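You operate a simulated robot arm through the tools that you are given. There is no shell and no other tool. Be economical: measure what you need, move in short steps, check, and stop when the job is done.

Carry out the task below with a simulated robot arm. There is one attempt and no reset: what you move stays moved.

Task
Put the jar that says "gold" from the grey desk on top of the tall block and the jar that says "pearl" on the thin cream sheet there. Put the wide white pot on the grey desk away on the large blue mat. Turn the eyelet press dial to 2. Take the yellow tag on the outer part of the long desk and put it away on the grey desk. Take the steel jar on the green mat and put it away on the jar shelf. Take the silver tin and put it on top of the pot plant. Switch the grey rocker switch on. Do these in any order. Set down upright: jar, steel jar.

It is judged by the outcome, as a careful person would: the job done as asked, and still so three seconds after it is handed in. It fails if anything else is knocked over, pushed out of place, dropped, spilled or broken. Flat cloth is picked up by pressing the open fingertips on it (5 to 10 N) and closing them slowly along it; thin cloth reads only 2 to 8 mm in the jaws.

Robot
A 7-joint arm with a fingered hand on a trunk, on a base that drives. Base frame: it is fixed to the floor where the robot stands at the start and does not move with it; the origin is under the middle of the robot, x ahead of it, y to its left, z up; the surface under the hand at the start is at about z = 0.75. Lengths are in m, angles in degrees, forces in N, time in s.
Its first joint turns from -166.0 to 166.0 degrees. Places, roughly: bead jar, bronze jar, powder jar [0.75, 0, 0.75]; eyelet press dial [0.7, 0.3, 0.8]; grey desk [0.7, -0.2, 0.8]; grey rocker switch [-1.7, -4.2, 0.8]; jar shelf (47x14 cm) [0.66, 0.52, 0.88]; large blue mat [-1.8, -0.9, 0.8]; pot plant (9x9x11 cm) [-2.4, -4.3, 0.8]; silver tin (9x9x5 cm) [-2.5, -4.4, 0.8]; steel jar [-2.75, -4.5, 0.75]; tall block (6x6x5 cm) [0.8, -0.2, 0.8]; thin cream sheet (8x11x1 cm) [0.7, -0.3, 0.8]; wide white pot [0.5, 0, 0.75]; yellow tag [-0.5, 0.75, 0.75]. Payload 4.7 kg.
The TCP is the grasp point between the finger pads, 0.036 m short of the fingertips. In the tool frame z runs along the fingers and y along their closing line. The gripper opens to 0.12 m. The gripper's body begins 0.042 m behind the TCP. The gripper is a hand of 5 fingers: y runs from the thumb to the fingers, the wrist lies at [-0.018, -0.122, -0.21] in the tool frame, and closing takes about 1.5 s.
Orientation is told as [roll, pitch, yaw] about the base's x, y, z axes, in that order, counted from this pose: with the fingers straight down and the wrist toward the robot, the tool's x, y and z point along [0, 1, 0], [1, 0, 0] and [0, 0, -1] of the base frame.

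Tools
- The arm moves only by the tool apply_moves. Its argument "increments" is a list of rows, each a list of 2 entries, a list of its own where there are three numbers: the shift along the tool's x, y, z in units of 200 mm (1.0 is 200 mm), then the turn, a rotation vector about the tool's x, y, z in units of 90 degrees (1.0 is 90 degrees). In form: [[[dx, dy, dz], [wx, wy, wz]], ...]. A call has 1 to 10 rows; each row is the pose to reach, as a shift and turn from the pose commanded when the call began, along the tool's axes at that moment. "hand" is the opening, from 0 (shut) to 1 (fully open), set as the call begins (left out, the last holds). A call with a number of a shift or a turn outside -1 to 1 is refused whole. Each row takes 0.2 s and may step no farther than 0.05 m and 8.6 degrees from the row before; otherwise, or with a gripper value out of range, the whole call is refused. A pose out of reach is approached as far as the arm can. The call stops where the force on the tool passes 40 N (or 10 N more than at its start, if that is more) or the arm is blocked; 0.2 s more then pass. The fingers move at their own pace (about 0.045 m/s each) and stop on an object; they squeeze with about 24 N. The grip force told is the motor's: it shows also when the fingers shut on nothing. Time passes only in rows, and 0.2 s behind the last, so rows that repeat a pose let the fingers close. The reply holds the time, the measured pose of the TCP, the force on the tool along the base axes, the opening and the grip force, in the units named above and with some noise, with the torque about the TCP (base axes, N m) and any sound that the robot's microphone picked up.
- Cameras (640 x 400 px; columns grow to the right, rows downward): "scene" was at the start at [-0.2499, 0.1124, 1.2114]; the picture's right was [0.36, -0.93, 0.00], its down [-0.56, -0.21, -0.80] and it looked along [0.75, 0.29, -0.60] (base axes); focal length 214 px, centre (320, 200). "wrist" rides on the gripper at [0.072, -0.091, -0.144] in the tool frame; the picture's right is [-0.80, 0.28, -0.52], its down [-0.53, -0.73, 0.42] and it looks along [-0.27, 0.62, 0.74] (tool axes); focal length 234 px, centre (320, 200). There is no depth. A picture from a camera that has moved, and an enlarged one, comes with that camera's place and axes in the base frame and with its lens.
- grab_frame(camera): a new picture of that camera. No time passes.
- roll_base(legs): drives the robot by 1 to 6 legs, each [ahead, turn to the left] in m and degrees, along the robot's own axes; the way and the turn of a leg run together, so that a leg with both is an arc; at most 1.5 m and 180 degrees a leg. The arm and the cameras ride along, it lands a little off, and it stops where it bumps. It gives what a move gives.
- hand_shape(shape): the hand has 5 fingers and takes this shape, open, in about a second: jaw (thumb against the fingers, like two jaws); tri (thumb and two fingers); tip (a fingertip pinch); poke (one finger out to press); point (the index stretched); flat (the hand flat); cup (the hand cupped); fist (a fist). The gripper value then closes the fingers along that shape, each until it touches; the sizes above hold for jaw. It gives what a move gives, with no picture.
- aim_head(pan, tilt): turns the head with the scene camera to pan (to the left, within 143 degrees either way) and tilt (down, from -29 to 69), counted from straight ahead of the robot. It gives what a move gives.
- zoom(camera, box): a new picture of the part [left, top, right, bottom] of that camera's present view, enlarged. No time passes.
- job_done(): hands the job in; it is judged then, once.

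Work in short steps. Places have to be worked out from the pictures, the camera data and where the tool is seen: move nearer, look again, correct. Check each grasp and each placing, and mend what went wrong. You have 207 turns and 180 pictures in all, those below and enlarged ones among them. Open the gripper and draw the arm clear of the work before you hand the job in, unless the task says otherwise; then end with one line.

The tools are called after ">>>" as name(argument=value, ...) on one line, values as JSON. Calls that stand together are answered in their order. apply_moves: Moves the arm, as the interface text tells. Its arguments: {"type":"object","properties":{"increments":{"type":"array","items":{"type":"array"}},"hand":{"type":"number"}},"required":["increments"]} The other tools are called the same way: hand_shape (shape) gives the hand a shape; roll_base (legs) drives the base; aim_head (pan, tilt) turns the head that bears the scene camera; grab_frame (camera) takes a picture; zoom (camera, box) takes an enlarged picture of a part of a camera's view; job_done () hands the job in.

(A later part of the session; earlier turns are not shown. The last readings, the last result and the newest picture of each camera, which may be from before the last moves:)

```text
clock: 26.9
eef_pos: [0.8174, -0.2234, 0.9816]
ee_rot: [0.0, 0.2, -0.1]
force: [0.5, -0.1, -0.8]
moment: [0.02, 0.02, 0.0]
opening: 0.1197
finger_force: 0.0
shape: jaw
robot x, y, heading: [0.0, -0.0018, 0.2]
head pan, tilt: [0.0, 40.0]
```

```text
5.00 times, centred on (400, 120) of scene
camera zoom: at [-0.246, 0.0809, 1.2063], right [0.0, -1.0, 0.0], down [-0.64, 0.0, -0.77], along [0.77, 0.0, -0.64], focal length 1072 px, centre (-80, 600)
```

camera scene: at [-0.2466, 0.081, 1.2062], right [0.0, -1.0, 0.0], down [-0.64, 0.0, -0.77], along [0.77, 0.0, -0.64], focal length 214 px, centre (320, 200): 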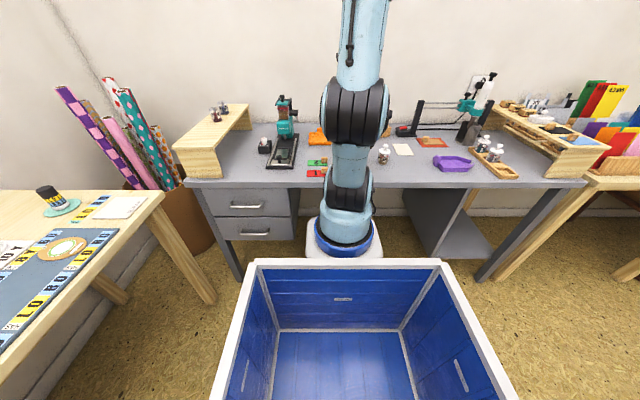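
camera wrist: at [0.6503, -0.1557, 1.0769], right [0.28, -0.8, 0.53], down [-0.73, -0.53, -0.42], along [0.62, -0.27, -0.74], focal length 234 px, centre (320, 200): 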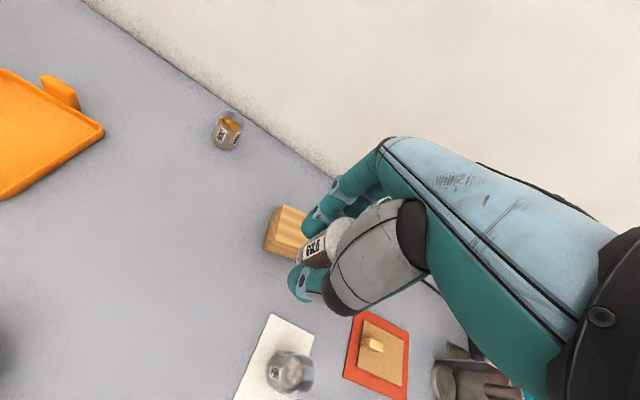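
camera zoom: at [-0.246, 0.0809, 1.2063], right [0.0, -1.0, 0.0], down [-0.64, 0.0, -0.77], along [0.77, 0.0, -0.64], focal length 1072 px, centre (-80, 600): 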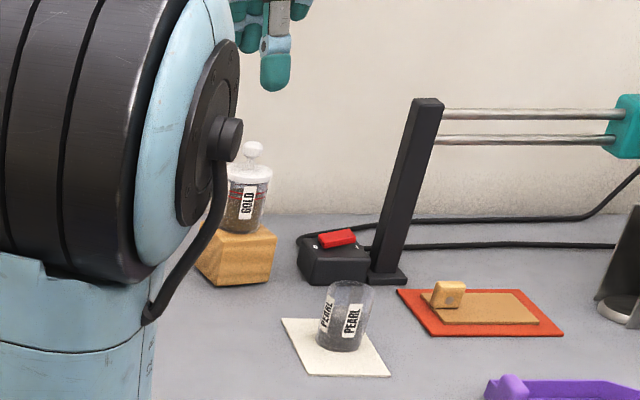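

Both jars are correctly placed. Next the dial: I move to around (0.63,0.28), keeping high and away from the press.

>>> apply_moves(increments=[[[0.15, -0.17, -0.1], [0, 0, 0]], [[0.3, -0.34, -0.2], [0, 0, 0]], [[0.45, -0.5, -0.2], [0, 0, 0]], [[0.6, -0.66, -0.2], [0, 0, 0]], [[0.75, -0.82, -0.2], [0, 0, 0]], [[0.95, -0.92, -0.2], [0, 0, 0]]])

>>> apply_moves(increments=[[[0.2, 0, 0], [0, 0, 0]], [[0.4, 0, 0], [0, 0, 0]], [[0.6, 0, 0], [0, 0, 0]], [[0.8, 0, 0], [0, 0, 0]], [[1.0, 0, 0], [0, 0, 0]]])

>>> aim_head(pan=25, tilt=30)

>>> grab_frame(camera="wrist")

>>> grab_frame(camera="scene")

```text
clock: 28.2
eef_pos: [0.6329, -0.0344, 1.0206]
ee_rot: [0.0, 0.1, -0.2]
force: [1.5, 0.3, 0.6]
moment: [-0.04, 0.04, -0.01]
opening: 0.1199
finger_force: 0.2
shape: jaw
robot x, y, heading: [0.0005, -0.0024, -0.0]
head pan, tilt: [0.0, 40.0]
```

```text
clock: 29.4
eef_pos: [0.6344, 0.1651, 1.0225]
ee_rot: [0.0, 0.0, 0.0]
force: [-1.0, 0.5, 0.4]
moment: [0.03, 0.0, -0.02]
opening: 0.1195
finger_force: 0.0
shape: jaw
robot x, y, heading: [0.001, -0.002, 0.4]
head pan, tilt: [0.0, 40.0]
```

```text
clock: 30.3
eef_pos: [0.6339, 0.1659, 1.0212]
ee_rot: [0.0, 0.0, -0.1]
force: [0.2, 0.5, -0.6]
moment: [-0.04, 0.01, 0.02]
opening: 0.1198
finger_force: 0.0
shape: jaw
robot x, y, heading: [-0.0016, 0.0, -0.1]
head pan, tilt: [25.0, 30.0]
```

```text
140 pictures are left
camera wrist: at [0.5422, 0.2383, 1.1643], right [0.28, -0.8, 0.53], down [-0.73, -0.53, -0.42], along [0.62, -0.27, -0.74], focal length 234 px, centre (320, 200)
```

wrist: 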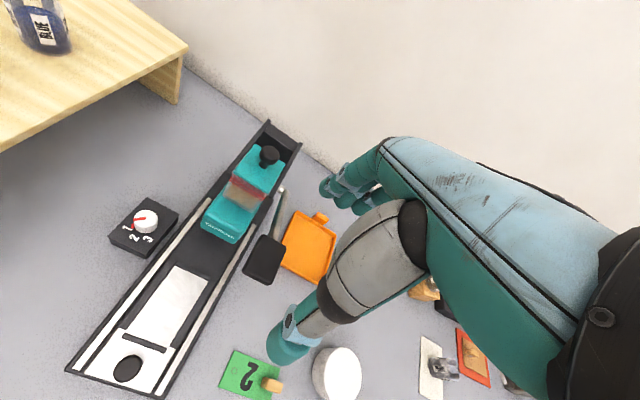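

```text
139 pictures are left
camera scene: at [-0.2492, 0.1192, 1.2216], right [0.42, -0.91, 0.0], down [-0.45, -0.21, -0.87], along [0.79, 0.37, -0.5], focal length 214 px, centre (320, 200)
```

scene: 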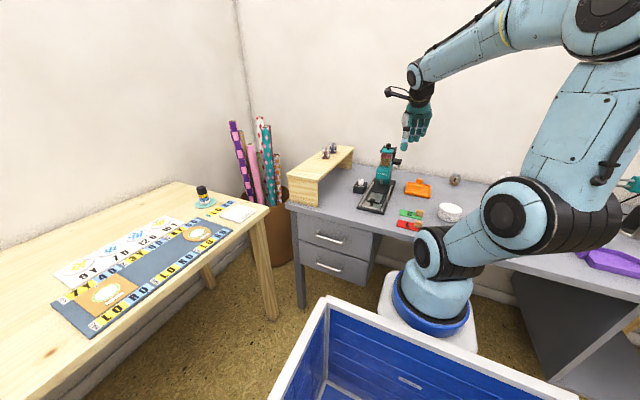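

>>> zoom(camera="wrist", box=[100, 180, 190, 265])

>>> zoom(camera="scene", box=[340, 140, 420, 220])

```text
4.71 times, centred on (145, 222) of wrist
camera zoom: at [0.5422, 0.2383, 1.1643], right [0.28, -0.8, 0.53], down [-0.73, -0.53, -0.42], along [0.62, -0.27, -0.74], focal length 1102 px, centre (1144, 94)
```

zoom: 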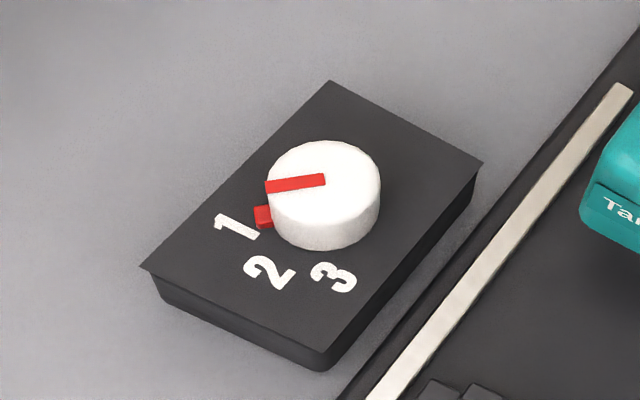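

```text
5.00 times, centred on (380, 180) of scene
camera zoom: at [-0.2492, 0.1192, 1.2216], right [0.42, -0.91, 0.0], down [-0.45, -0.21, -0.87], along [0.79, 0.37, -0.5], focal length 1072 px, centre (20, 300)
```

zoom: 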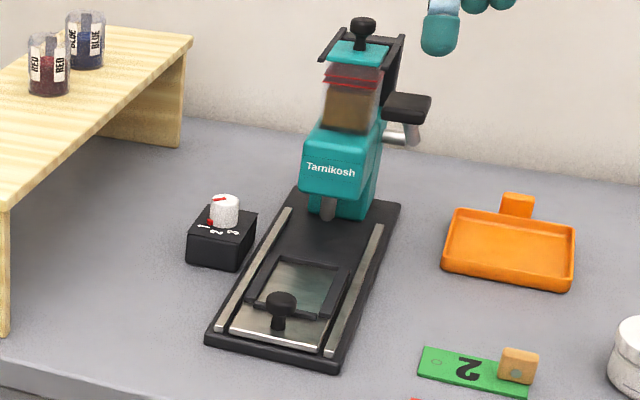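

The dial points at 1 (marker about 137° in the base frame); 2 lies at 180°, so I need about 44° counter-clockwise. The knob is near (0.651,0.326). I move above it with a partly closed hand.

>>> apply_moves(increments=[[[0.2, 0.03, 0], [0, 0, 0]], [[0.4, 0.06, 0], [0, 0, 0]], [[0.6, 0.085, 0], [0, 0, 0]], [[0.8, 0.085, 0], [0, 0, 0]], [[0.805, 0.085, 0.2], [0, 0, 0]], [[0.805, 0.085, 0.4], [0, 0, 0]], [[0.805, 0.085, 0.55], [0, 0, 0]]], hand=0.55)

>>> grab_frame(camera="wrist")

>>> zoom(camera="scene", box=[330, 120, 430, 220])

```text
clock: 31.9
eef_pos: [0.6517, 0.3277, 0.9134]
ee_rot: [0.0, 0.0, 0.0]
force: [-4.8, 5.4, 0.1]
moment: [-0.13, -0.08, 0.08]
opening: 0.0665
finger_force: 0.0
shape: jaw
robot x, y, heading: [0.0002, -0.0002, -0.1]
head pan, tilt: [25.0, 30.0]
```

```text
136 pictures are left
camera wrist: at [0.5598, 0.4002, 1.0547], right [0.28, -0.8, 0.53], down [-0.73, -0.53, -0.42], along [0.62, -0.27, -0.74], focal length 234 px, centre (320, 200)
```

wrist: 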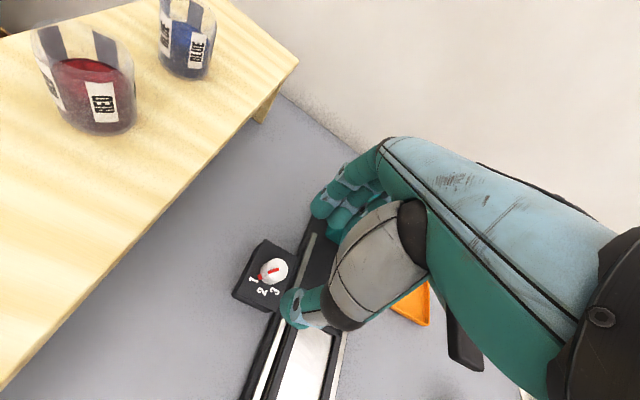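

```text
4.00 times, centred on (380, 170) of scene
camera zoom: at [-0.2495, 0.1193, 1.2215], right [0.42, -0.91, 0.0], down [-0.45, -0.21, -0.87], along [0.78, 0.37, -0.5], focal length 858 px, centre (80, 320)
```

zoom: 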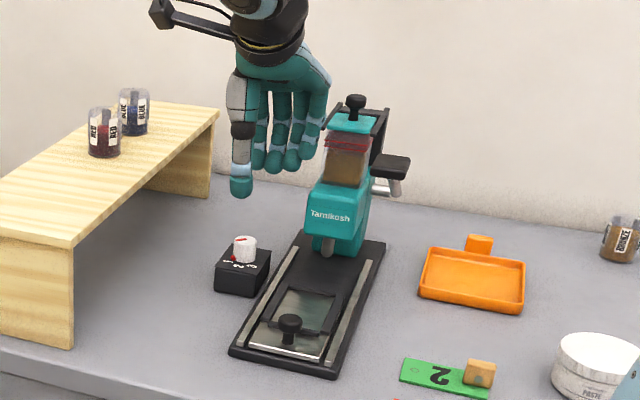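

The force reading shows the little-finger side touching the press. I back off toward -x/+y, rise, and check that the press hasn't moved.

>>> apply_moves(increments=[[[0.08, -0.08, 0], [0, 0, 0]], [[0.1, -0.12, -0.1], [0, 0, 0]], [[0.1, -0.12, -0.3], [0, 0, 0]], [[0.1, -0.12, -0.5], [0, 0, 0]]])

>>> zoom(camera="scene", box=[340, 140, 420, 220])

```text
clock: 32.9
eef_pos: [0.6276, 0.347, 1.0108]
ee_rot: [-0.1, 0.1, -0.1]
force: [0.4, 0.0, -0.4]
moment: [-0.01, 0.03, 0.0]
opening: 0.0664
finger_force: 0.0
shape: jaw
robot x, y, heading: [0.0002, -0.0012, -0.0]
head pan, tilt: [25.0, 30.0]
```

```text
5.00 times, centred on (380, 180) of scene
camera zoom: at [-0.2491, 0.1194, 1.2216], right [0.42, -0.91, 0.0], down [-0.45, -0.21, -0.87], along [0.78, 0.37, -0.5], focal length 1072 px, centre (20, 300)
```

zoom: 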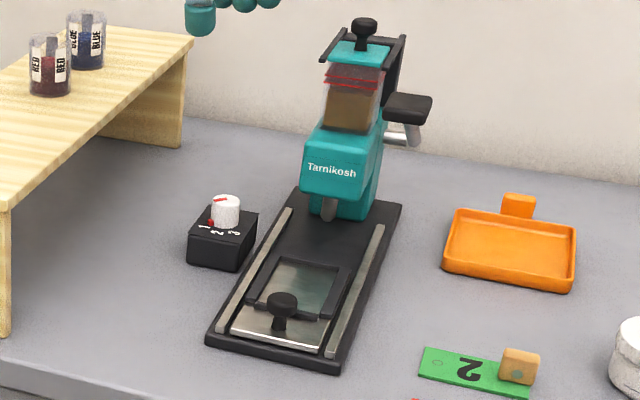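

The press is unmoved. I turn the hand 30° counter-clockwise up here, swinging the fingers away from the press.

>>> apply_moves(increments=[[[0, 0, 0], [0, 0, -0.085]], [[0, 0, 0], [0, 0, -0.17]], [[0, 0, 0], [0, 0, -0.255]], [[0, 0, 0], [0, 0, -0.34]]])

>>> grab_frame(camera="wrist")

```text
clock: 33.9
eef_pos: [0.6278, 0.3472, 1.0105]
ee_rot: [0.0, 0.0, 30.7]
force: [0.5, 0.0, -0.8]
moment: [0.0, 0.0, 0.0]
opening: 0.0663
finger_force: 0.1
shape: jaw
robot x, y, heading: [0.0007, 0.0, 0.1]
head pan, tilt: [25.0, 30.0]
```

```text
133 pictures are left
camera wrist: at [0.5125, 0.3624, 1.1539], right [0.65, -0.55, 0.53], down [-0.36, -0.83, -0.42], along [0.67, 0.09, -0.74], focal length 234 px, centre (320, 200)
```

wrist: 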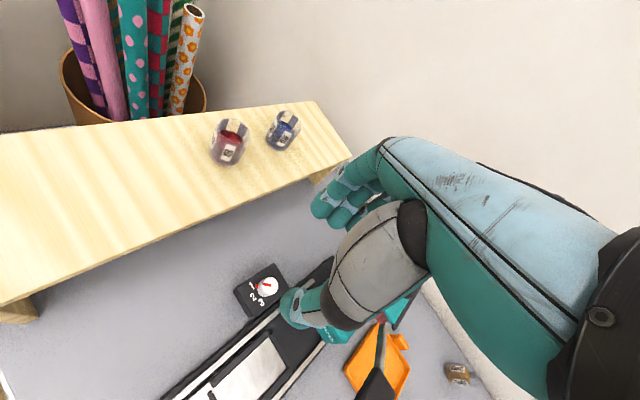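

Knob confirmed at about (0.649,0.328). The thumb pad sits about 11 mm to tool -x, so I aim the pads at the knob and descend partway.

>>> apply_moves(increments=[[[-0.082, 0.042, 0.1], [0, 0, 0]], [[-0.082, 0.042, 0.3], [0, 0, 0]], [[-0.082, 0.042, 0.5], [0, 0, 0]], [[-0.082, 0.042, 0.7], [0, 0, 0]]])

>>> grab_frame(camera="wrist")

>>> zoom(camera="scene", box=[340, 130, 420, 210])

```text
clock: 34.9
eef_pos: [0.6455, 0.3382, 0.8721]
ee_rot: [0.1, -0.1, 30.5]
force: [-0.3, 0.5, 0.1]
moment: [-0.01, -0.02, 0.02]
opening: 0.0663
finger_force: 0.0
shape: jaw
robot x, y, heading: [-0.0002, 0.0002, -0.1]
head pan, tilt: [25.0, 30.0]
```

```text
132 pictures are left
camera wrist: at [0.5286, 0.3533, 1.0141], right [0.65, -0.55, 0.53], down [-0.36, -0.83, -0.43], along [0.67, 0.09, -0.74], focal length 234 px, centre (320, 200)
```

wrist: 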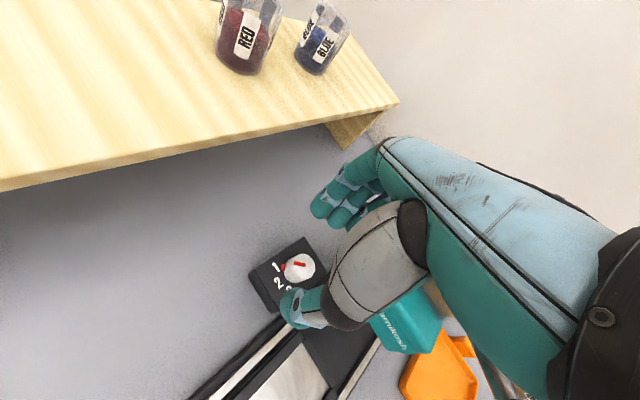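

```text
5.00 times, centred on (380, 170) of scene
camera zoom: at [-0.2494, 0.1192, 1.2216], right [0.42, -0.91, 0.0], down [-0.45, -0.21, -0.87], along [0.78, 0.37, -0.5], focal length 1072 px, centre (20, 350)
```

zoom: 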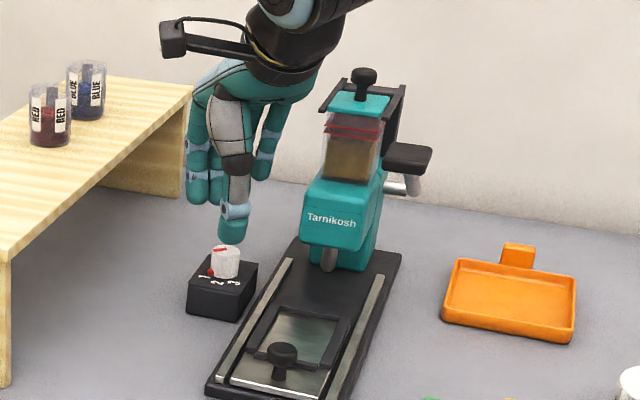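

The hand lines up over the knob and is clear of the press. I lower to grasp height.

>>> apply_moves(increments=[[[0, 0, 0.1], [0, 0, 0]], [[0, 0, 0.18], [0, 0, 0]], [[0, 0, 0.22], [0, 0, 0]]])

>>> zoom(camera="wrist", box=[220, 180, 380, 340])

>>> zoom(camera="scene", box=[340, 150, 400, 200])

```text
clock: 35.7
eef_pos: [0.6457, 0.3376, 0.8271]
ee_rot: [0.0, 0.0, 30.5]
force: [-0.4, -0.5, -0.6]
moment: [0.0, -0.01, -0.03]
opening: 0.0663
finger_force: 0.1
shape: jaw
robot x, y, heading: [-0.0007, -0.0034, -0.1]
head pan, tilt: [25.0, 30.0]
```

```text
2.50 times, centred on (300, 260) of wrist
camera zoom: at [0.5289, 0.3523, 0.9699], right [0.65, -0.55, 0.53], down [-0.36, -0.83, -0.42], along [0.67, 0.09, -0.74], focal length 585 px, centre (370, 50)
```

zoom: 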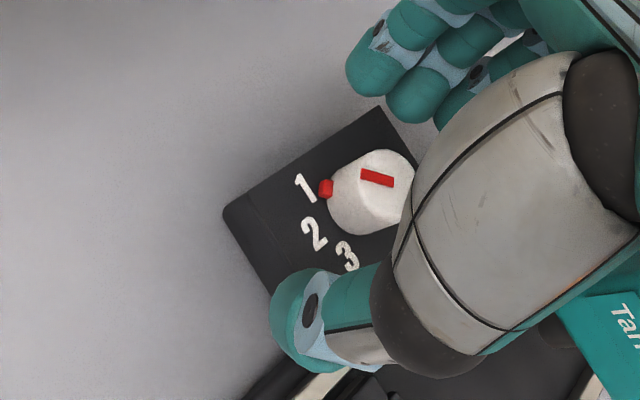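

```text
8.00 times, centred on (370, 175) of scene
camera zoom: at [-0.2492, 0.1193, 1.2216], right [0.42, -0.91, 0.0], down [-0.45, -0.21, -0.87], along [0.78, 0.37, -0.5], focal length 1716 px, centre (-80, 400)
```

zoom: 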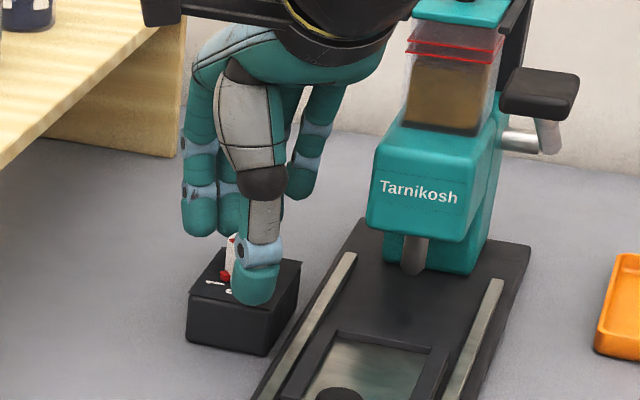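

Knob sits between thumb and fingers. Closing gently.

>>> apply_moves(increments=[[[0, 0, 0], [0, 0, 0]], [[0, 0, 0], [0, 0, 0]], [[0, 0, 0], [0, 0, 0]], [[0, 0, 0], [0, 0, 0]], [[0, 0, 0], [0, 0, 0]], [[0, 0, 0], [0, 0, 0]]], hand=0)

>>> zoom(camera="wrist", box=[220, 180, 380, 340])

```text
clock: 37.1
eef_pos: [0.6434, 0.337, 0.826]
ee_rot: [0.0, 0.1, 30.5]
force: [-7.6, 1.3, -2.7]
moment: [-0.01, 0.2, -0.09]
opening: 0.0098
finger_force: 24.3
shape: jaw
robot x, y, heading: [-0.0007, 0.001, 0.1]
head pan, tilt: [25.0, 30.0]
```

```text
2.50 times, centred on (300, 260) of wrist
camera zoom: at [0.5284, 0.3525, 0.9696], right [0.65, -0.55, 0.53], down [-0.36, -0.83, -0.42], along [0.67, 0.08, -0.74], focal length 585 px, centre (370, 50)
```

zoom: 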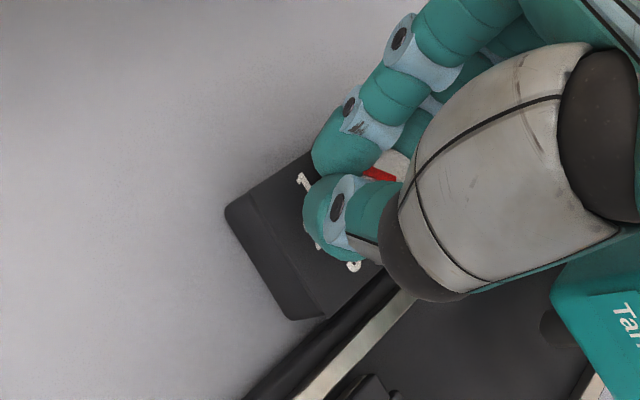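

The thumb caught the knob off-centre, on its +y side. I reopen, shift 8 mm along tool -x and regrasp.

>>> apply_moves(increments=[[[0, 0, 0], [0, 0, 0]], [[0, 0, 0], [0, 0, 0]], [[0, 0, 0], [0, 0, 0]], [[0, 0, 0], [0, 0, 0]], [[-0.02, 0, 0], [0, 0, 0]], [[-0.04, 0.01, 0], [0, 0, 0]]], hand=0.55)

>>> zoom(camera="wrist", box=[220, 180, 380, 340])

>>> apply_moves(increments=[[[0, 0, 0], [0, 0, 0]], [[0, 0, 0], [0, 0, 0]], [[0, 0, 0], [0, 0, 0]], [[0, 0, 0], [0, 0, 0]], [[0, 0, 0], [0, 0, 0]], [[0, 0, 0], [0, 0, 0]]], hand=0)

>>> zoom(camera="wrist", box=[220, 180, 380, 340])

```text
clock: 38.5
eef_pos: [0.6497, 0.33, 0.8268]
ee_rot: [0.0, 0.0, 30.6]
force: [0.0, 0.8, -0.2]
moment: [-0.01, -0.03, -0.01]
opening: 0.0658
finger_force: 0.1
shape: jaw
robot x, y, heading: [-0.0006, 0.0034, 0.1]
head pan, tilt: [25.0, 30.0]
```

```text
2.50 times, centred on (300, 260) of wrist
camera zoom: at [0.5342, 0.3466, 0.9696], right [0.65, -0.55, 0.53], down [-0.36, -0.83, -0.42], along [0.67, 0.09, -0.74], focal length 585 px, centre (370, 50)
```

zoom: 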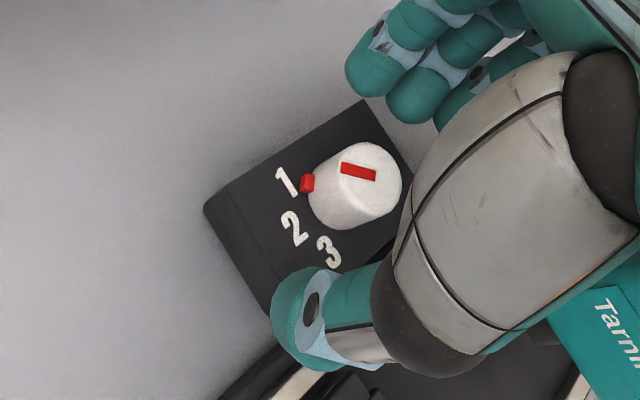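

```text
clock: 39.9
eef_pos: [0.6506, 0.3306, 0.8269]
ee_rot: [-0.1, 0.1, 30.4]
force: [-5.3, -1.4, -2.3]
moment: [0.01, 0.1, 0.01]
opening: 0.0172
finger_force: 23.9
shape: jaw
robot x, y, heading: [0.0028, -0.0006, -0.1]
head pan, tilt: [25.0, 30.0]
```

```text
2.50 times, centred on (300, 260) of wrist
camera zoom: at [0.534, 0.3465, 0.9694], right [0.65, -0.55, 0.53], down [-0.36, -0.83, -0.42], along [0.67, 0.08, -0.74], focal length 585 px, centre (370, 50)
```

zoom: 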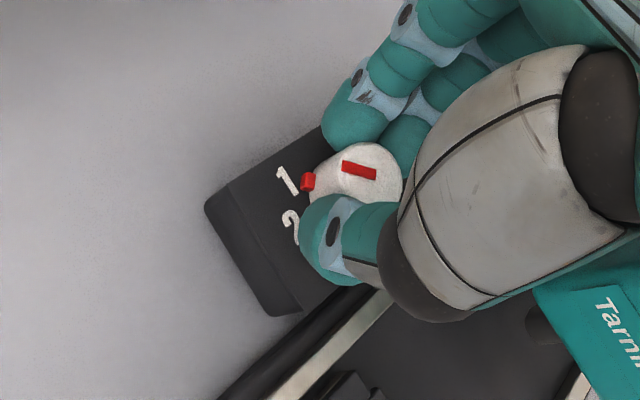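

Good three-point hold. I rotate about the TCP by 45° counter-clockwise in 7.5° rows.

>>> apply_moves(increments=[[[0, 0, 0], [0, 0, -0.08]], [[0, 0, 0], [0, 0, -0.16]], [[0, 0, 0], [0, 0, -0.24]], [[0, 0, 0], [0, 0, -0.32]], [[0, 0, 0], [0, 0, -0.4]], [[0, 0, 0], [0, 0, -0.48]], [[0, 0, 0], [0, 0, -0.5]], [[0, 0, 0], [0, 0, -0.5]]], hand=0)

>>> zoom(camera="wrist", box=[220, 180, 380, 340])

>>> zoom(camera="scene", box=[320, 130, 420, 210])

```text
clock: 41.7
eef_pos: [0.6494, 0.3301, 0.8283]
ee_rot: [-0.1, 0.0, 75.5]
force: [-6.0, -13.3, -2.4]
moment: [-0.42, 0.18, -0.01]
opening: 0.0165
finger_force: 24.6
shape: jaw
robot x, y, heading: [-0.0005, 0.0023, -0.3]
head pan, tilt: [25.0, 30.0]
```

```text
2.50 times, centred on (300, 260) of wrist
camera zoom: at [0.5565, 0.2593, 0.9697], right [0.85, 0.07, 0.52], down [0.33, -0.84, -0.42], along [0.41, 0.53, -0.74], focal length 585 px, centre (370, 50)
```

zoom: 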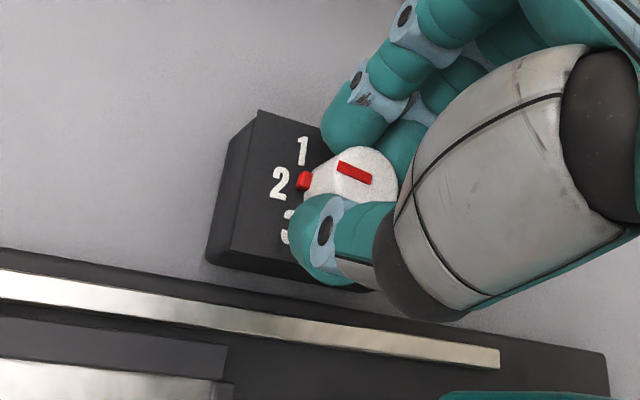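

```text
5.00 times, centred on (370, 170) of scene
camera zoom: at [-0.2493, 0.1189, 1.2216], right [0.42, -0.91, 0.0], down [-0.45, -0.21, -0.87], along [0.79, 0.37, -0.5], focal length 1072 px, centre (70, 350)
```

zoom: 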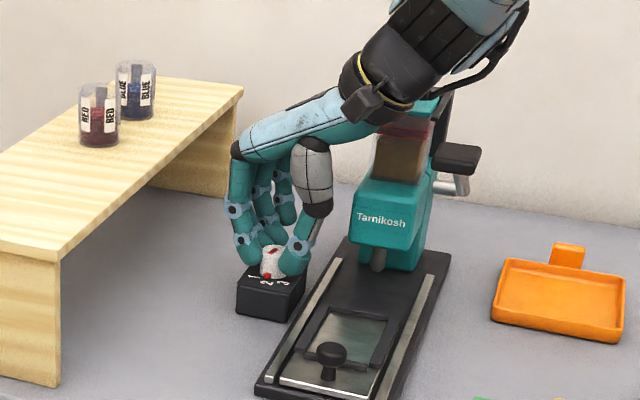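

The tab now points at 2. I release and check the reading before withdrawing.

>>> apply_moves(increments=[[[0, 0, 0], [0, 0, 0]], [[0, 0, 0], [0, 0, 0]], [[0, 0, 0], [0, 0, 0]], [[0, 0, 0], [0, 0, 0]], [[0, 0, 0], [0, 0, 0]]], hand=0.55)

>>> zoom(camera="wrist", box=[220, 180, 380, 340])

```text
clock: 42.9
eef_pos: [0.65, 0.33, 0.8269]
ee_rot: [0.0, 0.1, 75.6]
force: [-0.1, -0.6, 0.1]
moment: [0.01, 0.04, 0.0]
opening: 0.0657
finger_force: 0.0
shape: jaw
robot x, y, heading: [0.0016, 0.0025, 0.1]
head pan, tilt: [25.0, 30.0]
```

```text
2.50 times, centred on (300, 260) of wrist
camera zoom: at [0.5564, 0.26, 0.9698], right [0.85, 0.07, 0.52], down [0.33, -0.84, -0.42], along [0.41, 0.53, -0.74], focal length 585 px, centre (370, 50)
```

zoom: 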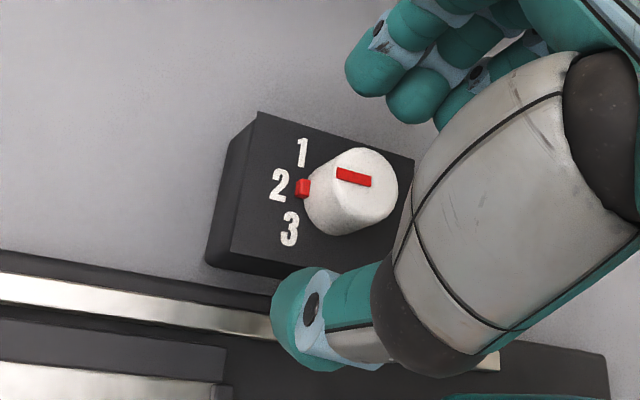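

The dial is on 2. I rise straight up, turn the hand back to yaw 0, and head for the white pot.

>>> apply_moves(increments=[[[0, 0, -0.2], [0, 0, 0]], [[0, 0, -0.4], [0, 0, 0]], [[0, 0, -0.6], [0, 0, 0]], [[0, 0, -0.8], [0, 0, 0]], [[0, 0, -1.0], [0, 0, 0]]])

>>> apply_moves(increments=[[[0, -0.1, 0], [0, 0, 0.09]], [[0, -0.2, 0], [0, 0, 0.18]], [[0, -0.3, 0], [0, 0, 0.27]], [[0, -0.4, 0], [0, 0, 0.36]], [[0, -0.5, 0], [0, 0, 0.45]], [[0, -0.6, 0], [0, 0, 0.54]], [[0, -0.7, 0], [0, 0, 0.63]], [[0, -0.8, 0], [0, 0, 0.72]], [[0, -0.9, 0], [0, 0, 0.8]], [[0, -1.0, 0], [0, 0, 0.838]]], hand=1)

>>> aim_head(pan=10, tilt=35)

>>> grab_frame(camera="wrist")

>>> grab_frame(camera="scene")

```text
clock: 44.1
eef_pos: [0.6497, 0.3267, 1.0261]
ee_rot: [0.1, 0.0, 75.5]
force: [0.3, 0.6, -0.4]
moment: [-0.03, 0.02, 0.0]
opening: 0.0657
finger_force: 0.1
shape: jaw
robot x, y, heading: [-0.0009, 0.001, 0.2]
head pan, tilt: [25.0, 30.0]
```

```text
clock: 46.3
eef_pos: [0.5997, 0.1357, 1.027]
ee_rot: [0.0, 0.0, 0.0]
force: [0.0, -0.4, -0.5]
moment: [-0.01, 0.0, -0.03]
opening: 0.1195
finger_force: 0.0
shape: jaw
robot x, y, heading: [0.0004, 0.0021, -0.1]
head pan, tilt: [25.0, 30.0]
```

```text
clock: 47.1
eef_pos: [0.6002, 0.136, 1.027]
ee_rot: [-0.1, 0.0, 0.1]
force: [0.8, 0.2, 0.2]
moment: [-0.01, 0.0, -0.03]
opening: 0.1197
finger_force: 0.0
shape: jaw
robot x, y, heading: [0.002, 0.0017, -0.0]
head pan, tilt: [10.0, 35.0]
```

```text
122 pictures are left
camera wrist: at [0.508, 0.2086, 1.1696], right [0.28, -0.8, 0.53], down [-0.73, -0.53, -0.42], along [0.62, -0.27, -0.74], focal length 234 px, centre (320, 200)
```

wrist: 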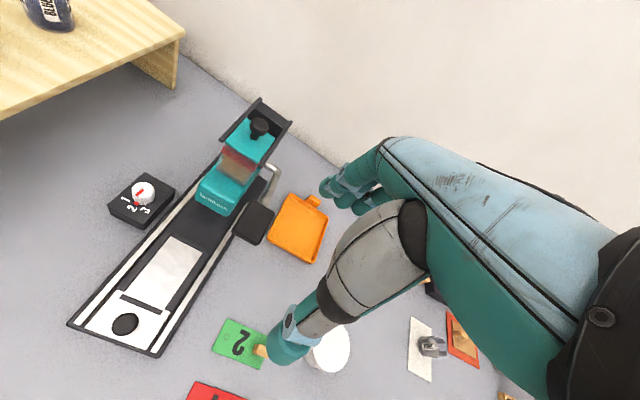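

```text
121 pictures are left
camera scene: at [-0.2445, 0.0963, 1.2138], right [0.17, -0.98, 0.0], down [-0.56, -0.1, -0.82], along [0.81, 0.14, -0.57], focal length 214 px, centre (320, 200)
```

scene: 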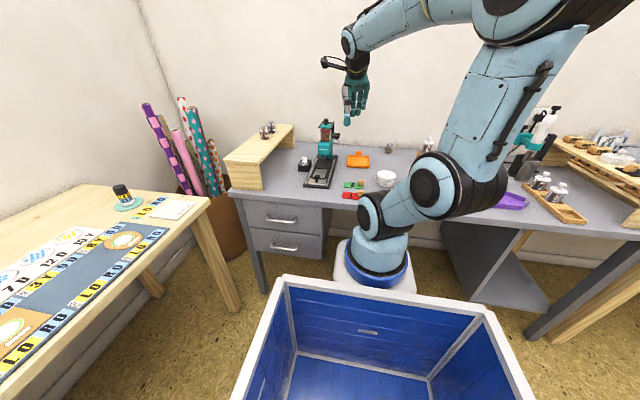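

Dial reads 2. I zoom on the pot to fix its position.

>>> zoom(camera="scene", box=[340, 140, 420, 200])

```text
6.67 times, centred on (380, 170) of scene
camera zoom: at [-0.2445, 0.0963, 1.2138], right [0.17, -0.98, 0.0], down [-0.56, -0.1, -0.82], along [0.81, 0.14, -0.57], focal length 1430 px, centre (-80, 400)
```

zoom: 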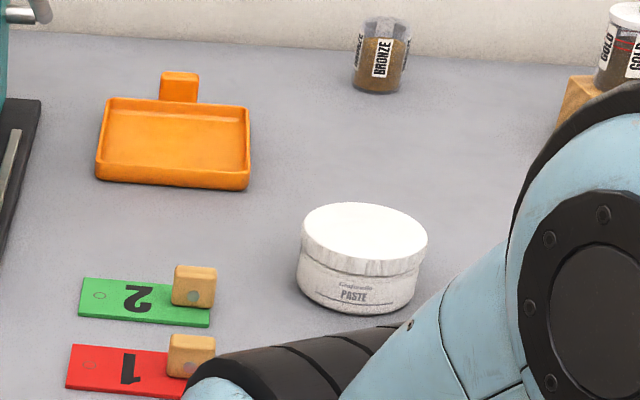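

Pot axis about (0.581,-0.041), 8 cm wide, 4–4.5 cm high. I go above it and look.

>>> apply_moves(increments=[[[-0.2, -0.03, 0.05], [0, 0, 0]], [[-0.4, -0.06, 0.1], [0, 0, 0]], [[-0.6, -0.09, 0.15], [0, 0, 0]], [[-0.8, -0.1, 0.2], [0, 0, 0]], [[-0.87, -0.1, 0.4], [0, 0, 0]], [[-0.87, -0.1, 0.6], [0, 0, 0]], [[-0.87, -0.1, 0.78], [0, 0, 0]]], hand=1)

>>> grab_frame(camera="wrist")

```text
clock: 48.7
eef_pos: [0.5808, -0.0397, 0.87]
ee_rot: [0.0, 0.0, 0.1]
force: [0.1, 0.1, -0.2]
moment: [0.06, 0.02, 0.04]
opening: 0.1197
finger_force: 0.0
shape: jaw
robot x, y, heading: [0.003, 0.0003, 0.0]
head pan, tilt: [10.0, 35.0]
```

```text
119 pictures are left
camera wrist: at [0.4886, 0.0323, 1.0127], right [0.28, -0.8, 0.53], down [-0.73, -0.53, -0.42], along [0.62, -0.27, -0.74], focal length 234 px, centre (320, 200)
```

wrist: 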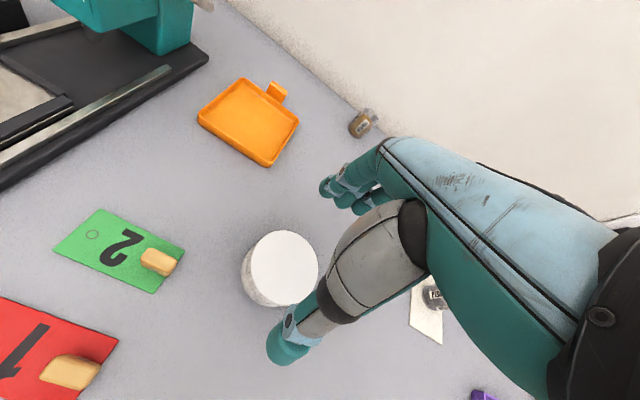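

Lid centre reads about (0.576,-0.039). I descend with a small x correction.

>>> apply_moves(increments=[[[0, -0.02, 0.15], [0, 0, 0]], [[0, -0.02, 0.28], [0, 0, 0]], [[0, -0.02, 0.36], [0, 0, 0]], [[0, -0.02, 0.4], [0, 0, 0]]])

>>> zoom(camera="wrist", box=[220, 150, 400, 350])

```text
clock: 49.7
eef_pos: [0.5765, -0.0391, 0.7912]
ee_rot: [0.0, 0.0, 0.1]
force: [-0.6, 0.5, 0.4]
moment: [0.0, -0.01, 0.0]
opening: 0.1196
finger_force: 0.0
shape: jaw
robot x, y, heading: [0.0004, 0.0006, -0.0]
head pan, tilt: [10.0, 35.0]
```

```text
2.00 times, centred on (310, 250) of wrist
camera zoom: at [0.485, 0.0335, 0.9339], right [0.28, -0.8, 0.53], down [-0.73, -0.53, -0.42], along [0.62, -0.27, -0.74], focal length 468 px, centre (340, 100)
```

zoom: 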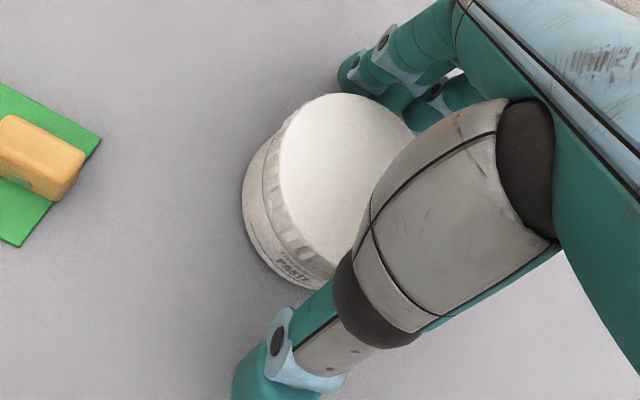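

Pot is between the digits. I nudge 6 mm to +y, then close.

>>> apply_moves(increments=[[[0.03, 0, 0], [0, 0, 0]], [[0.03, 0, 0], [0, 0, 0]]], hand=1)

>>> apply_moves(increments=[[[0, 0, 0], [0, 0, 0]], [[0, 0, 0], [0, 0, 0]], [[0, 0, 0], [0, 0, 0]], [[0, 0, 0], [0, 0, 0]], [[0, 0, 0], [0, 0, 0]], [[0, 0, 0], [0, 0, 0]]], hand=0)

>>> apply_moves(increments=[[[0, 0, -0.1], [0, 0, 0]], [[0, 0, -0.25], [0, 0, 0]], [[0, 0, -0.4], [0, 0, 0]]], hand=0)

>>> grab_frame(camera="wrist")

```text
clock: 50.3
eef_pos: [0.577, -0.0312, 0.7909]
ee_rot: [-0.1, 0.0, 0.1]
force: [0.3, -0.3, -0.6]
moment: [0.05, 0.01, -0.01]
opening: 0.1199
finger_force: 0.0
shape: jaw
robot x, y, heading: [0.0005, -0.0003, -0.2]
head pan, tilt: [10.0, 35.0]
```

```text
clock: 51.7
eef_pos: [0.5761, -0.0323, 0.7911]
ee_rot: [0.0, 0.0, 0.1]
force: [0.1, -0.3, 0.0]
moment: [0.01, 0.01, 0.0]
opening: 0.0639
finger_force: 24.2
shape: jaw
robot x, y, heading: [0.001, 0.0004, -0.0]
head pan, tilt: [10.0, 35.0]
```

```text
clock: 52.5
eef_pos: [0.5772, -0.0324, 0.8717]
ee_rot: [0.0, 0.2, 0.1]
force: [0.4, -0.6, -1.6]
moment: [0.02, 0.0, 0.01]
opening: 0.0641
finger_force: 23.8
shape: jaw
robot x, y, heading: [0.0037, 0.0016, -0.0]
head pan, tilt: [10.0, 35.0]
```

```text
117 pictures are left
camera wrist: at [0.4864, 0.0403, 1.0146], right [0.28, -0.8, 0.52], down [-0.73, -0.53, -0.42], along [0.62, -0.27, -0.74], focal length 234 px, centre (320, 200)
```

wrist: 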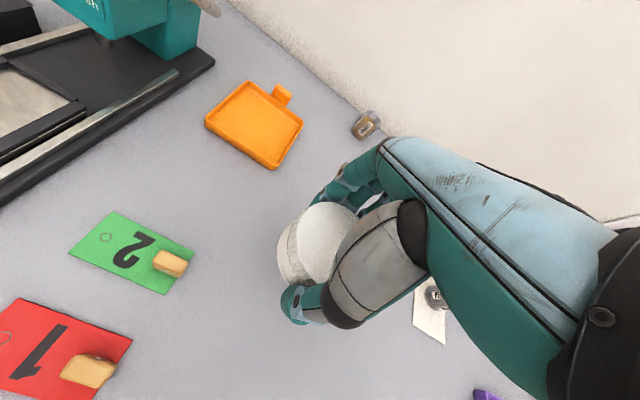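

Pot held. I lift it and draw it in, then look around behind with the head.

>>> apply_moves(increments=[[[0, 0, -0.2], [0, 0, 0]], [[0, 0, -0.4], [0, 0, 0]], [[0, 0, -0.6], [0, 0, 0]], [[0, -0.2, -0.7], [0, 0, 0]], [[0, -0.4, -0.8], [0, 0, 0]], [[0, -0.6, -0.9], [0, 0, 0]]], hand=0)

>>> aim_head(pan=140, tilt=20)

>>> grab_frame(camera="scene")

>>> aim_head(pan=-140, tilt=20)

>>> grab_frame(camera="scene")

```text
clock: 53.9
eef_pos: [0.4571, -0.0304, 1.052]
ee_rot: [0.1, 0.2, 0.1]
force: [0.0, 0.1, -1.6]
moment: [0.02, 0.03, 0.01]
opening: 0.0636
finger_force: 24.1
shape: jaw
robot x, y, heading: [0.0, -0.0011, 0.0]
head pan, tilt: [10.0, 35.0]
```

```text
clock: 56.0
eef_pos: [0.4588, -0.0313, 1.0517]
ee_rot: [0.0, 0.0, 0.1]
force: [-0.2, 0.2, -1.3]
moment: [0.02, -0.02, -0.01]
opening: 0.0638
finger_force: 24.0
shape: jaw
robot x, y, heading: [-0.0019, 0.0009, 0.0]
head pan, tilt: [140.0, 20.0]
```

```text
116 pictures are left
camera scene: at [-0.4025, 0.1409, 1.2377], right [0.64, 0.77, 0.0], down [0.26, -0.22, -0.94], along [-0.72, 0.6, -0.34], focal length 214 px, centre (320, 200)
```

scene: 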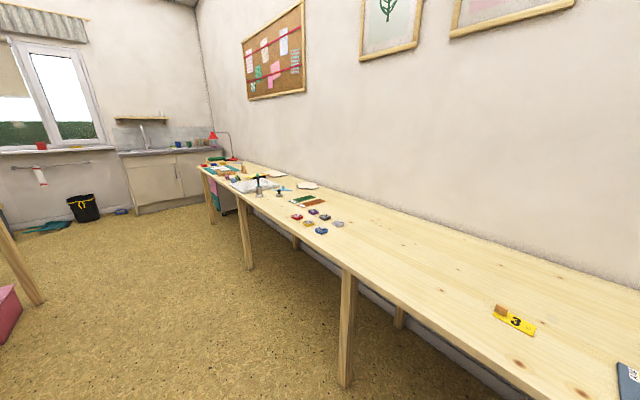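

```text
clock: 59.9
eef_pos: [0.4587, -0.031, 1.052]
ee_rot: [-0.1, 0.1, 0.1]
force: [0.1, 0.4, -2.0]
moment: [0.0, 0.0, 0.05]
opening: 0.0634
finger_force: 23.6
shape: jaw
robot x, y, heading: [-0.0017, 0.0012, 0.1]
head pan, tilt: [-140.0, 20.0]
```

```text
115 pictures are left
camera scene: at [-0.4025, 0.0211, 1.2377], right [-0.64, 0.77, 0.0], down [0.26, 0.22, -0.94], along [-0.72, -0.6, -0.34], focal length 214 px, centre (320, 200)
```

scene: 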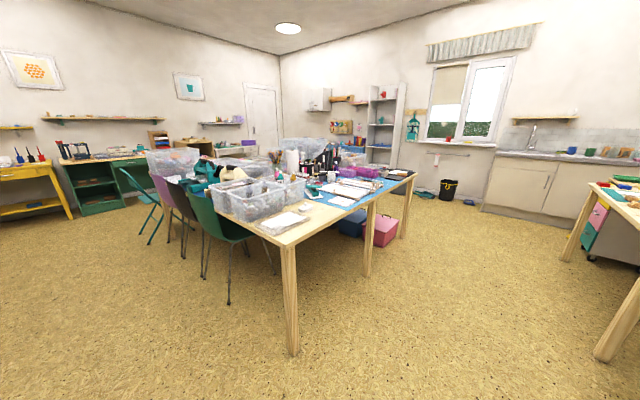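

I zoom on the middle table to find the blue mat, and on the yellow tag.

>>> zoom(camera="scene", box=[250, 130, 440, 260])

>>> zoom(camera="scene", box=[0, 100, 260, 240])

```text
3.08 times, centred on (345, 195) of scene
camera zoom: at [-0.4025, 0.0211, 1.2377], right [-0.64, 0.77, 0.0], down [0.26, 0.22, -0.94], along [-0.72, -0.6, -0.34], focal length 660 px, centre (243, 215)
```

zoom: 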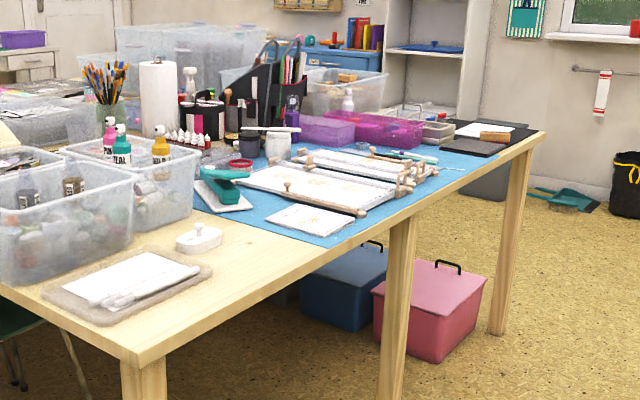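

```text
2.46 times, centred on (130, 170) of scene
camera zoom: at [-0.4025, 0.0211, 1.2377], right [-0.64, 0.77, 0.0], down [0.26, 0.22, -0.94], along [-0.72, -0.6, -0.34], focal length 528 px, centre (788, 274)
```

zoom: 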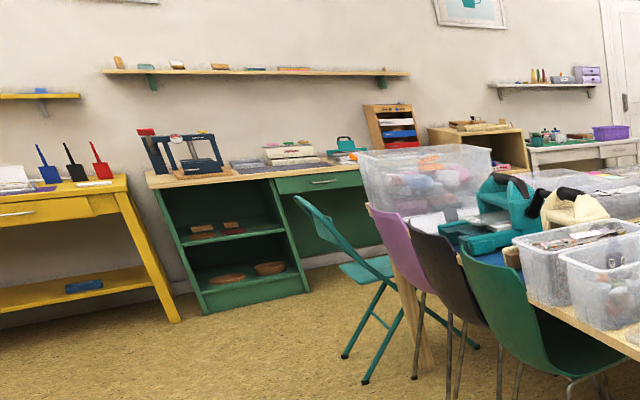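

The mat spans roughly x -1.4…-2.2, y -0.6…-1.2 on the middle table (near edge y≈-0.59). I raise the pot higher, then back up 1.5 m straight along the corridor.

>>> apply_moves(increments=[[[0, 0, -0.2], [0, 0, 0]], [[0, 0, -0.4], [0, 0, 0]], [[0, 0, -0.6], [0, 0, 0]], [[0, 0, -0.7], [0, 0, 0]]], hand=0)

>>> roll_base(legs=[[-0.8, 0], [-0.8, 0]])

>>> aim_head(pan=-95, tilt=40)

>>> grab_frame(camera="scene")

```text
clock: 60.9
eef_pos: [0.4556, -0.03, 1.1908]
ee_rot: [0.0, 0.1, 0.0]
force: [-1.2, 0.6, -0.7]
moment: [0.03, 0.01, -0.02]
opening: 0.0641
finger_force: 24.1
shape: jaw
robot x, y, heading: [-0.0011, -0.0019, -0.1]
head pan, tilt: [-140.0, 20.0]
```

```text
clock: 69.0
eef_pos: [-1.1405, -0.0393, 1.1912]
ee_rot: [-0.1, 0.0, 1.7]
force: [0.2, 1.2, -1.0]
moment: [0.01, 0.01, 0.02]
opening: 0.0638
finger_force: 23.6
shape: jaw
robot x, y, heading: [-1.5953, -0.0229, 1.5]
head pan, tilt: [-140.0, 20.0]
```

```text
clock: 70.2
eef_pos: [-1.1404, -0.0397, 1.1909]
ee_rot: [-0.2, 0.0, 1.7]
force: [0.9, -0.1, -0.6]
moment: [0.03, -0.01, 0.01]
opening: 0.0636
finger_force: 24.3
shape: jaw
robot x, y, heading: [-1.5999, -0.0207, 1.7]
head pan, tilt: [-95.0, 40.0]
```

```text
112 pictures are left
camera scene: at [-1.9353, -0.0358, 1.2063], right [-1.0, 0.06, 0.0], down [0.04, 0.64, -0.77], along [-0.05, -0.76, -0.64], focal length 214 px, centre (320, 200)
```

scene: 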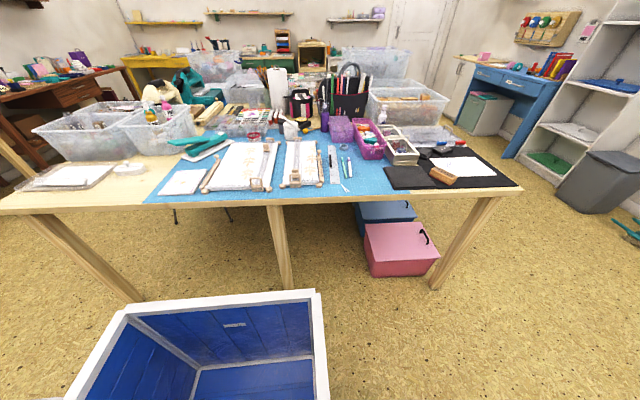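

Excellent view of the mat. I zoom in to choose a free spot.

>>> zoom(camera="scene", box=[140, 110, 430, 220])

```text
2.21 times, centred on (285, 165) of scene
camera zoom: at [-1.9353, -0.0358, 1.2063], right [-1.0, 0.06, 0.0], down [0.04, 0.64, -0.77], along [-0.05, -0.76, -0.64], focal length 473 px, centre (397, 277)
```

zoom: 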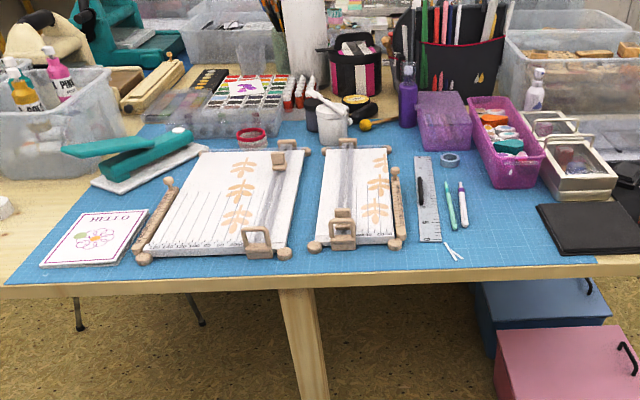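

A free patch lies right of the pens, centre about (-2.155,-0.695), about 11 cm by 20 cm. I back up to x≈-2.15 and turn to face the table.

>>> roll_base(legs=[[-0.55, 0], [0, -91.7]])

>>> aim_head(pan=0, tilt=42)

>>> grab_frame(camera="scene")

>>> grab_frame(camera="wrist")

```text
clock: 77.3
eef_pos: [-2.1901, -0.4928, 1.192]
ee_rot: [-0.2, 0.0, -91.0]
force: [0.6, 0.6, -1.3]
moment: [0.01, -0.03, 0.02]
opening: 0.0632
finger_force: 23.7
shape: jaw
robot x, y, heading: [-2.1529, -0.0369, -91.1]
head pan, tilt: [-95.0, 40.0]
```

```text
clock: 79.0
eef_pos: [-2.1909, -0.4952, 1.1918]
ee_rot: [-0.1, 0.0, -91.1]
force: [0.8, 1.0, -1.4]
moment: [-0.01, 0.02, -0.01]
opening: 0.0632
finger_force: 24.8
shape: jaw
robot x, y, heading: [-2.1492, -0.0388, -90.9]
head pan, tilt: [0.0, 42.0]
```

```text
110 pictures are left
camera scene: at [-2.0669, 0.2077, 1.2033], right [-1.0, 0.02, 0.0], down [0.01, 0.67, -0.74], along [-0.02, -0.74, -0.67], focal length 214 px, centre (320, 200)
```

scene: 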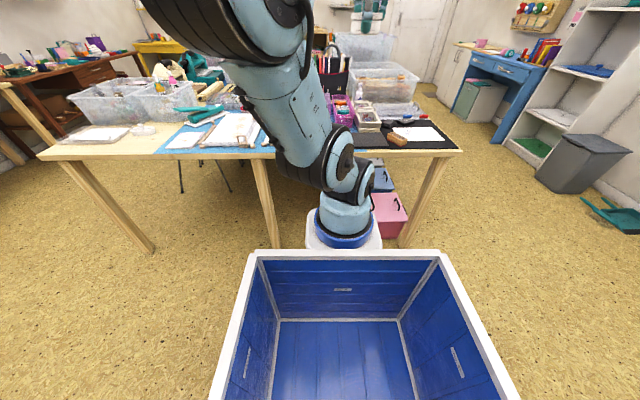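

```text
109 pictures are left
camera wrist: at [-2.1154, -0.4041, 1.3341], right [-0.81, -0.27, 0.53], down [-0.52, 0.74, -0.42], along [-0.28, -0.62, -0.74], focal length 234 px, centre (320, 200)
```

wrist: 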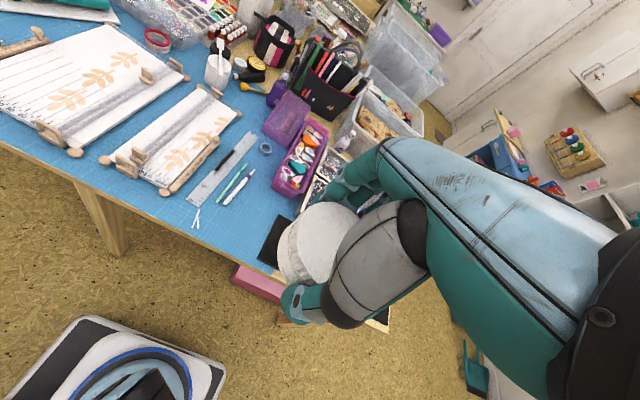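

Patch confirmed: x -2.09…-2.22, y -0.60…-0.81. I move over (-2.158,-0.69) and lower halfway.

>>> apply_moves(increments=[[[0.05, 0.2, 0], [0, 0, 0]], [[0.1, 0.4, 0], [0, 0, 0]], [[0.165, 0.6, 0], [0, 0, 0]], [[0.165, 0.8, 0], [0, 0, 0]], [[0.165, 0.975, 0], [0, 0, 0]], [[0.165, 0.975, 0.2], [0, 0, 0]], [[0.165, 0.975, 0.4], [0, 0, 0]], [[0.165, 0.975, 0.6], [0, 0, 0]], [[0.165, 0.975, 0.8], [0, 0, 0]], [[0.165, 0.975, 1.0], [0, 0, 0]]], hand=0)

>>> grab_frame(camera="wrist")

```text
clock: 81.2
eef_pos: [-2.1595, -0.6883, 0.9912]
ee_rot: [-0.1, -0.1, -91.1]
force: [0.0, 0.8, -0.5]
moment: [-0.04, 0.0, 0.02]
opening: 0.063
finger_force: 24.5
shape: jaw
robot x, y, heading: [-2.152, -0.0369, -90.8]
head pan, tilt: [0.0, 42.0]
```

```text
108 pictures are left
camera wrist: at [-2.0858, -0.5985, 1.1331], right [-0.81, -0.26, 0.53], down [-0.52, 0.74, -0.42], along [-0.28, -0.62, -0.74], focal length 234 px, centre (320, 200)
```

wrist: 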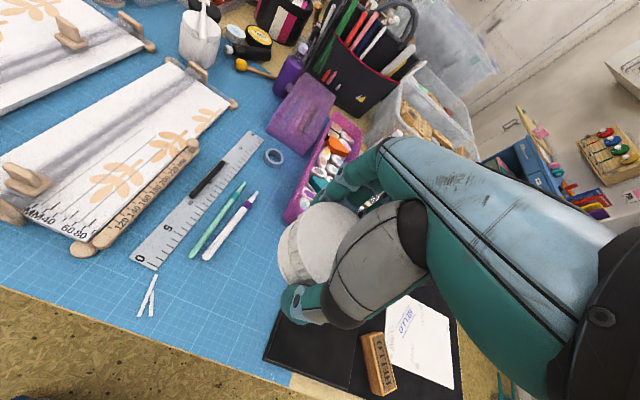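

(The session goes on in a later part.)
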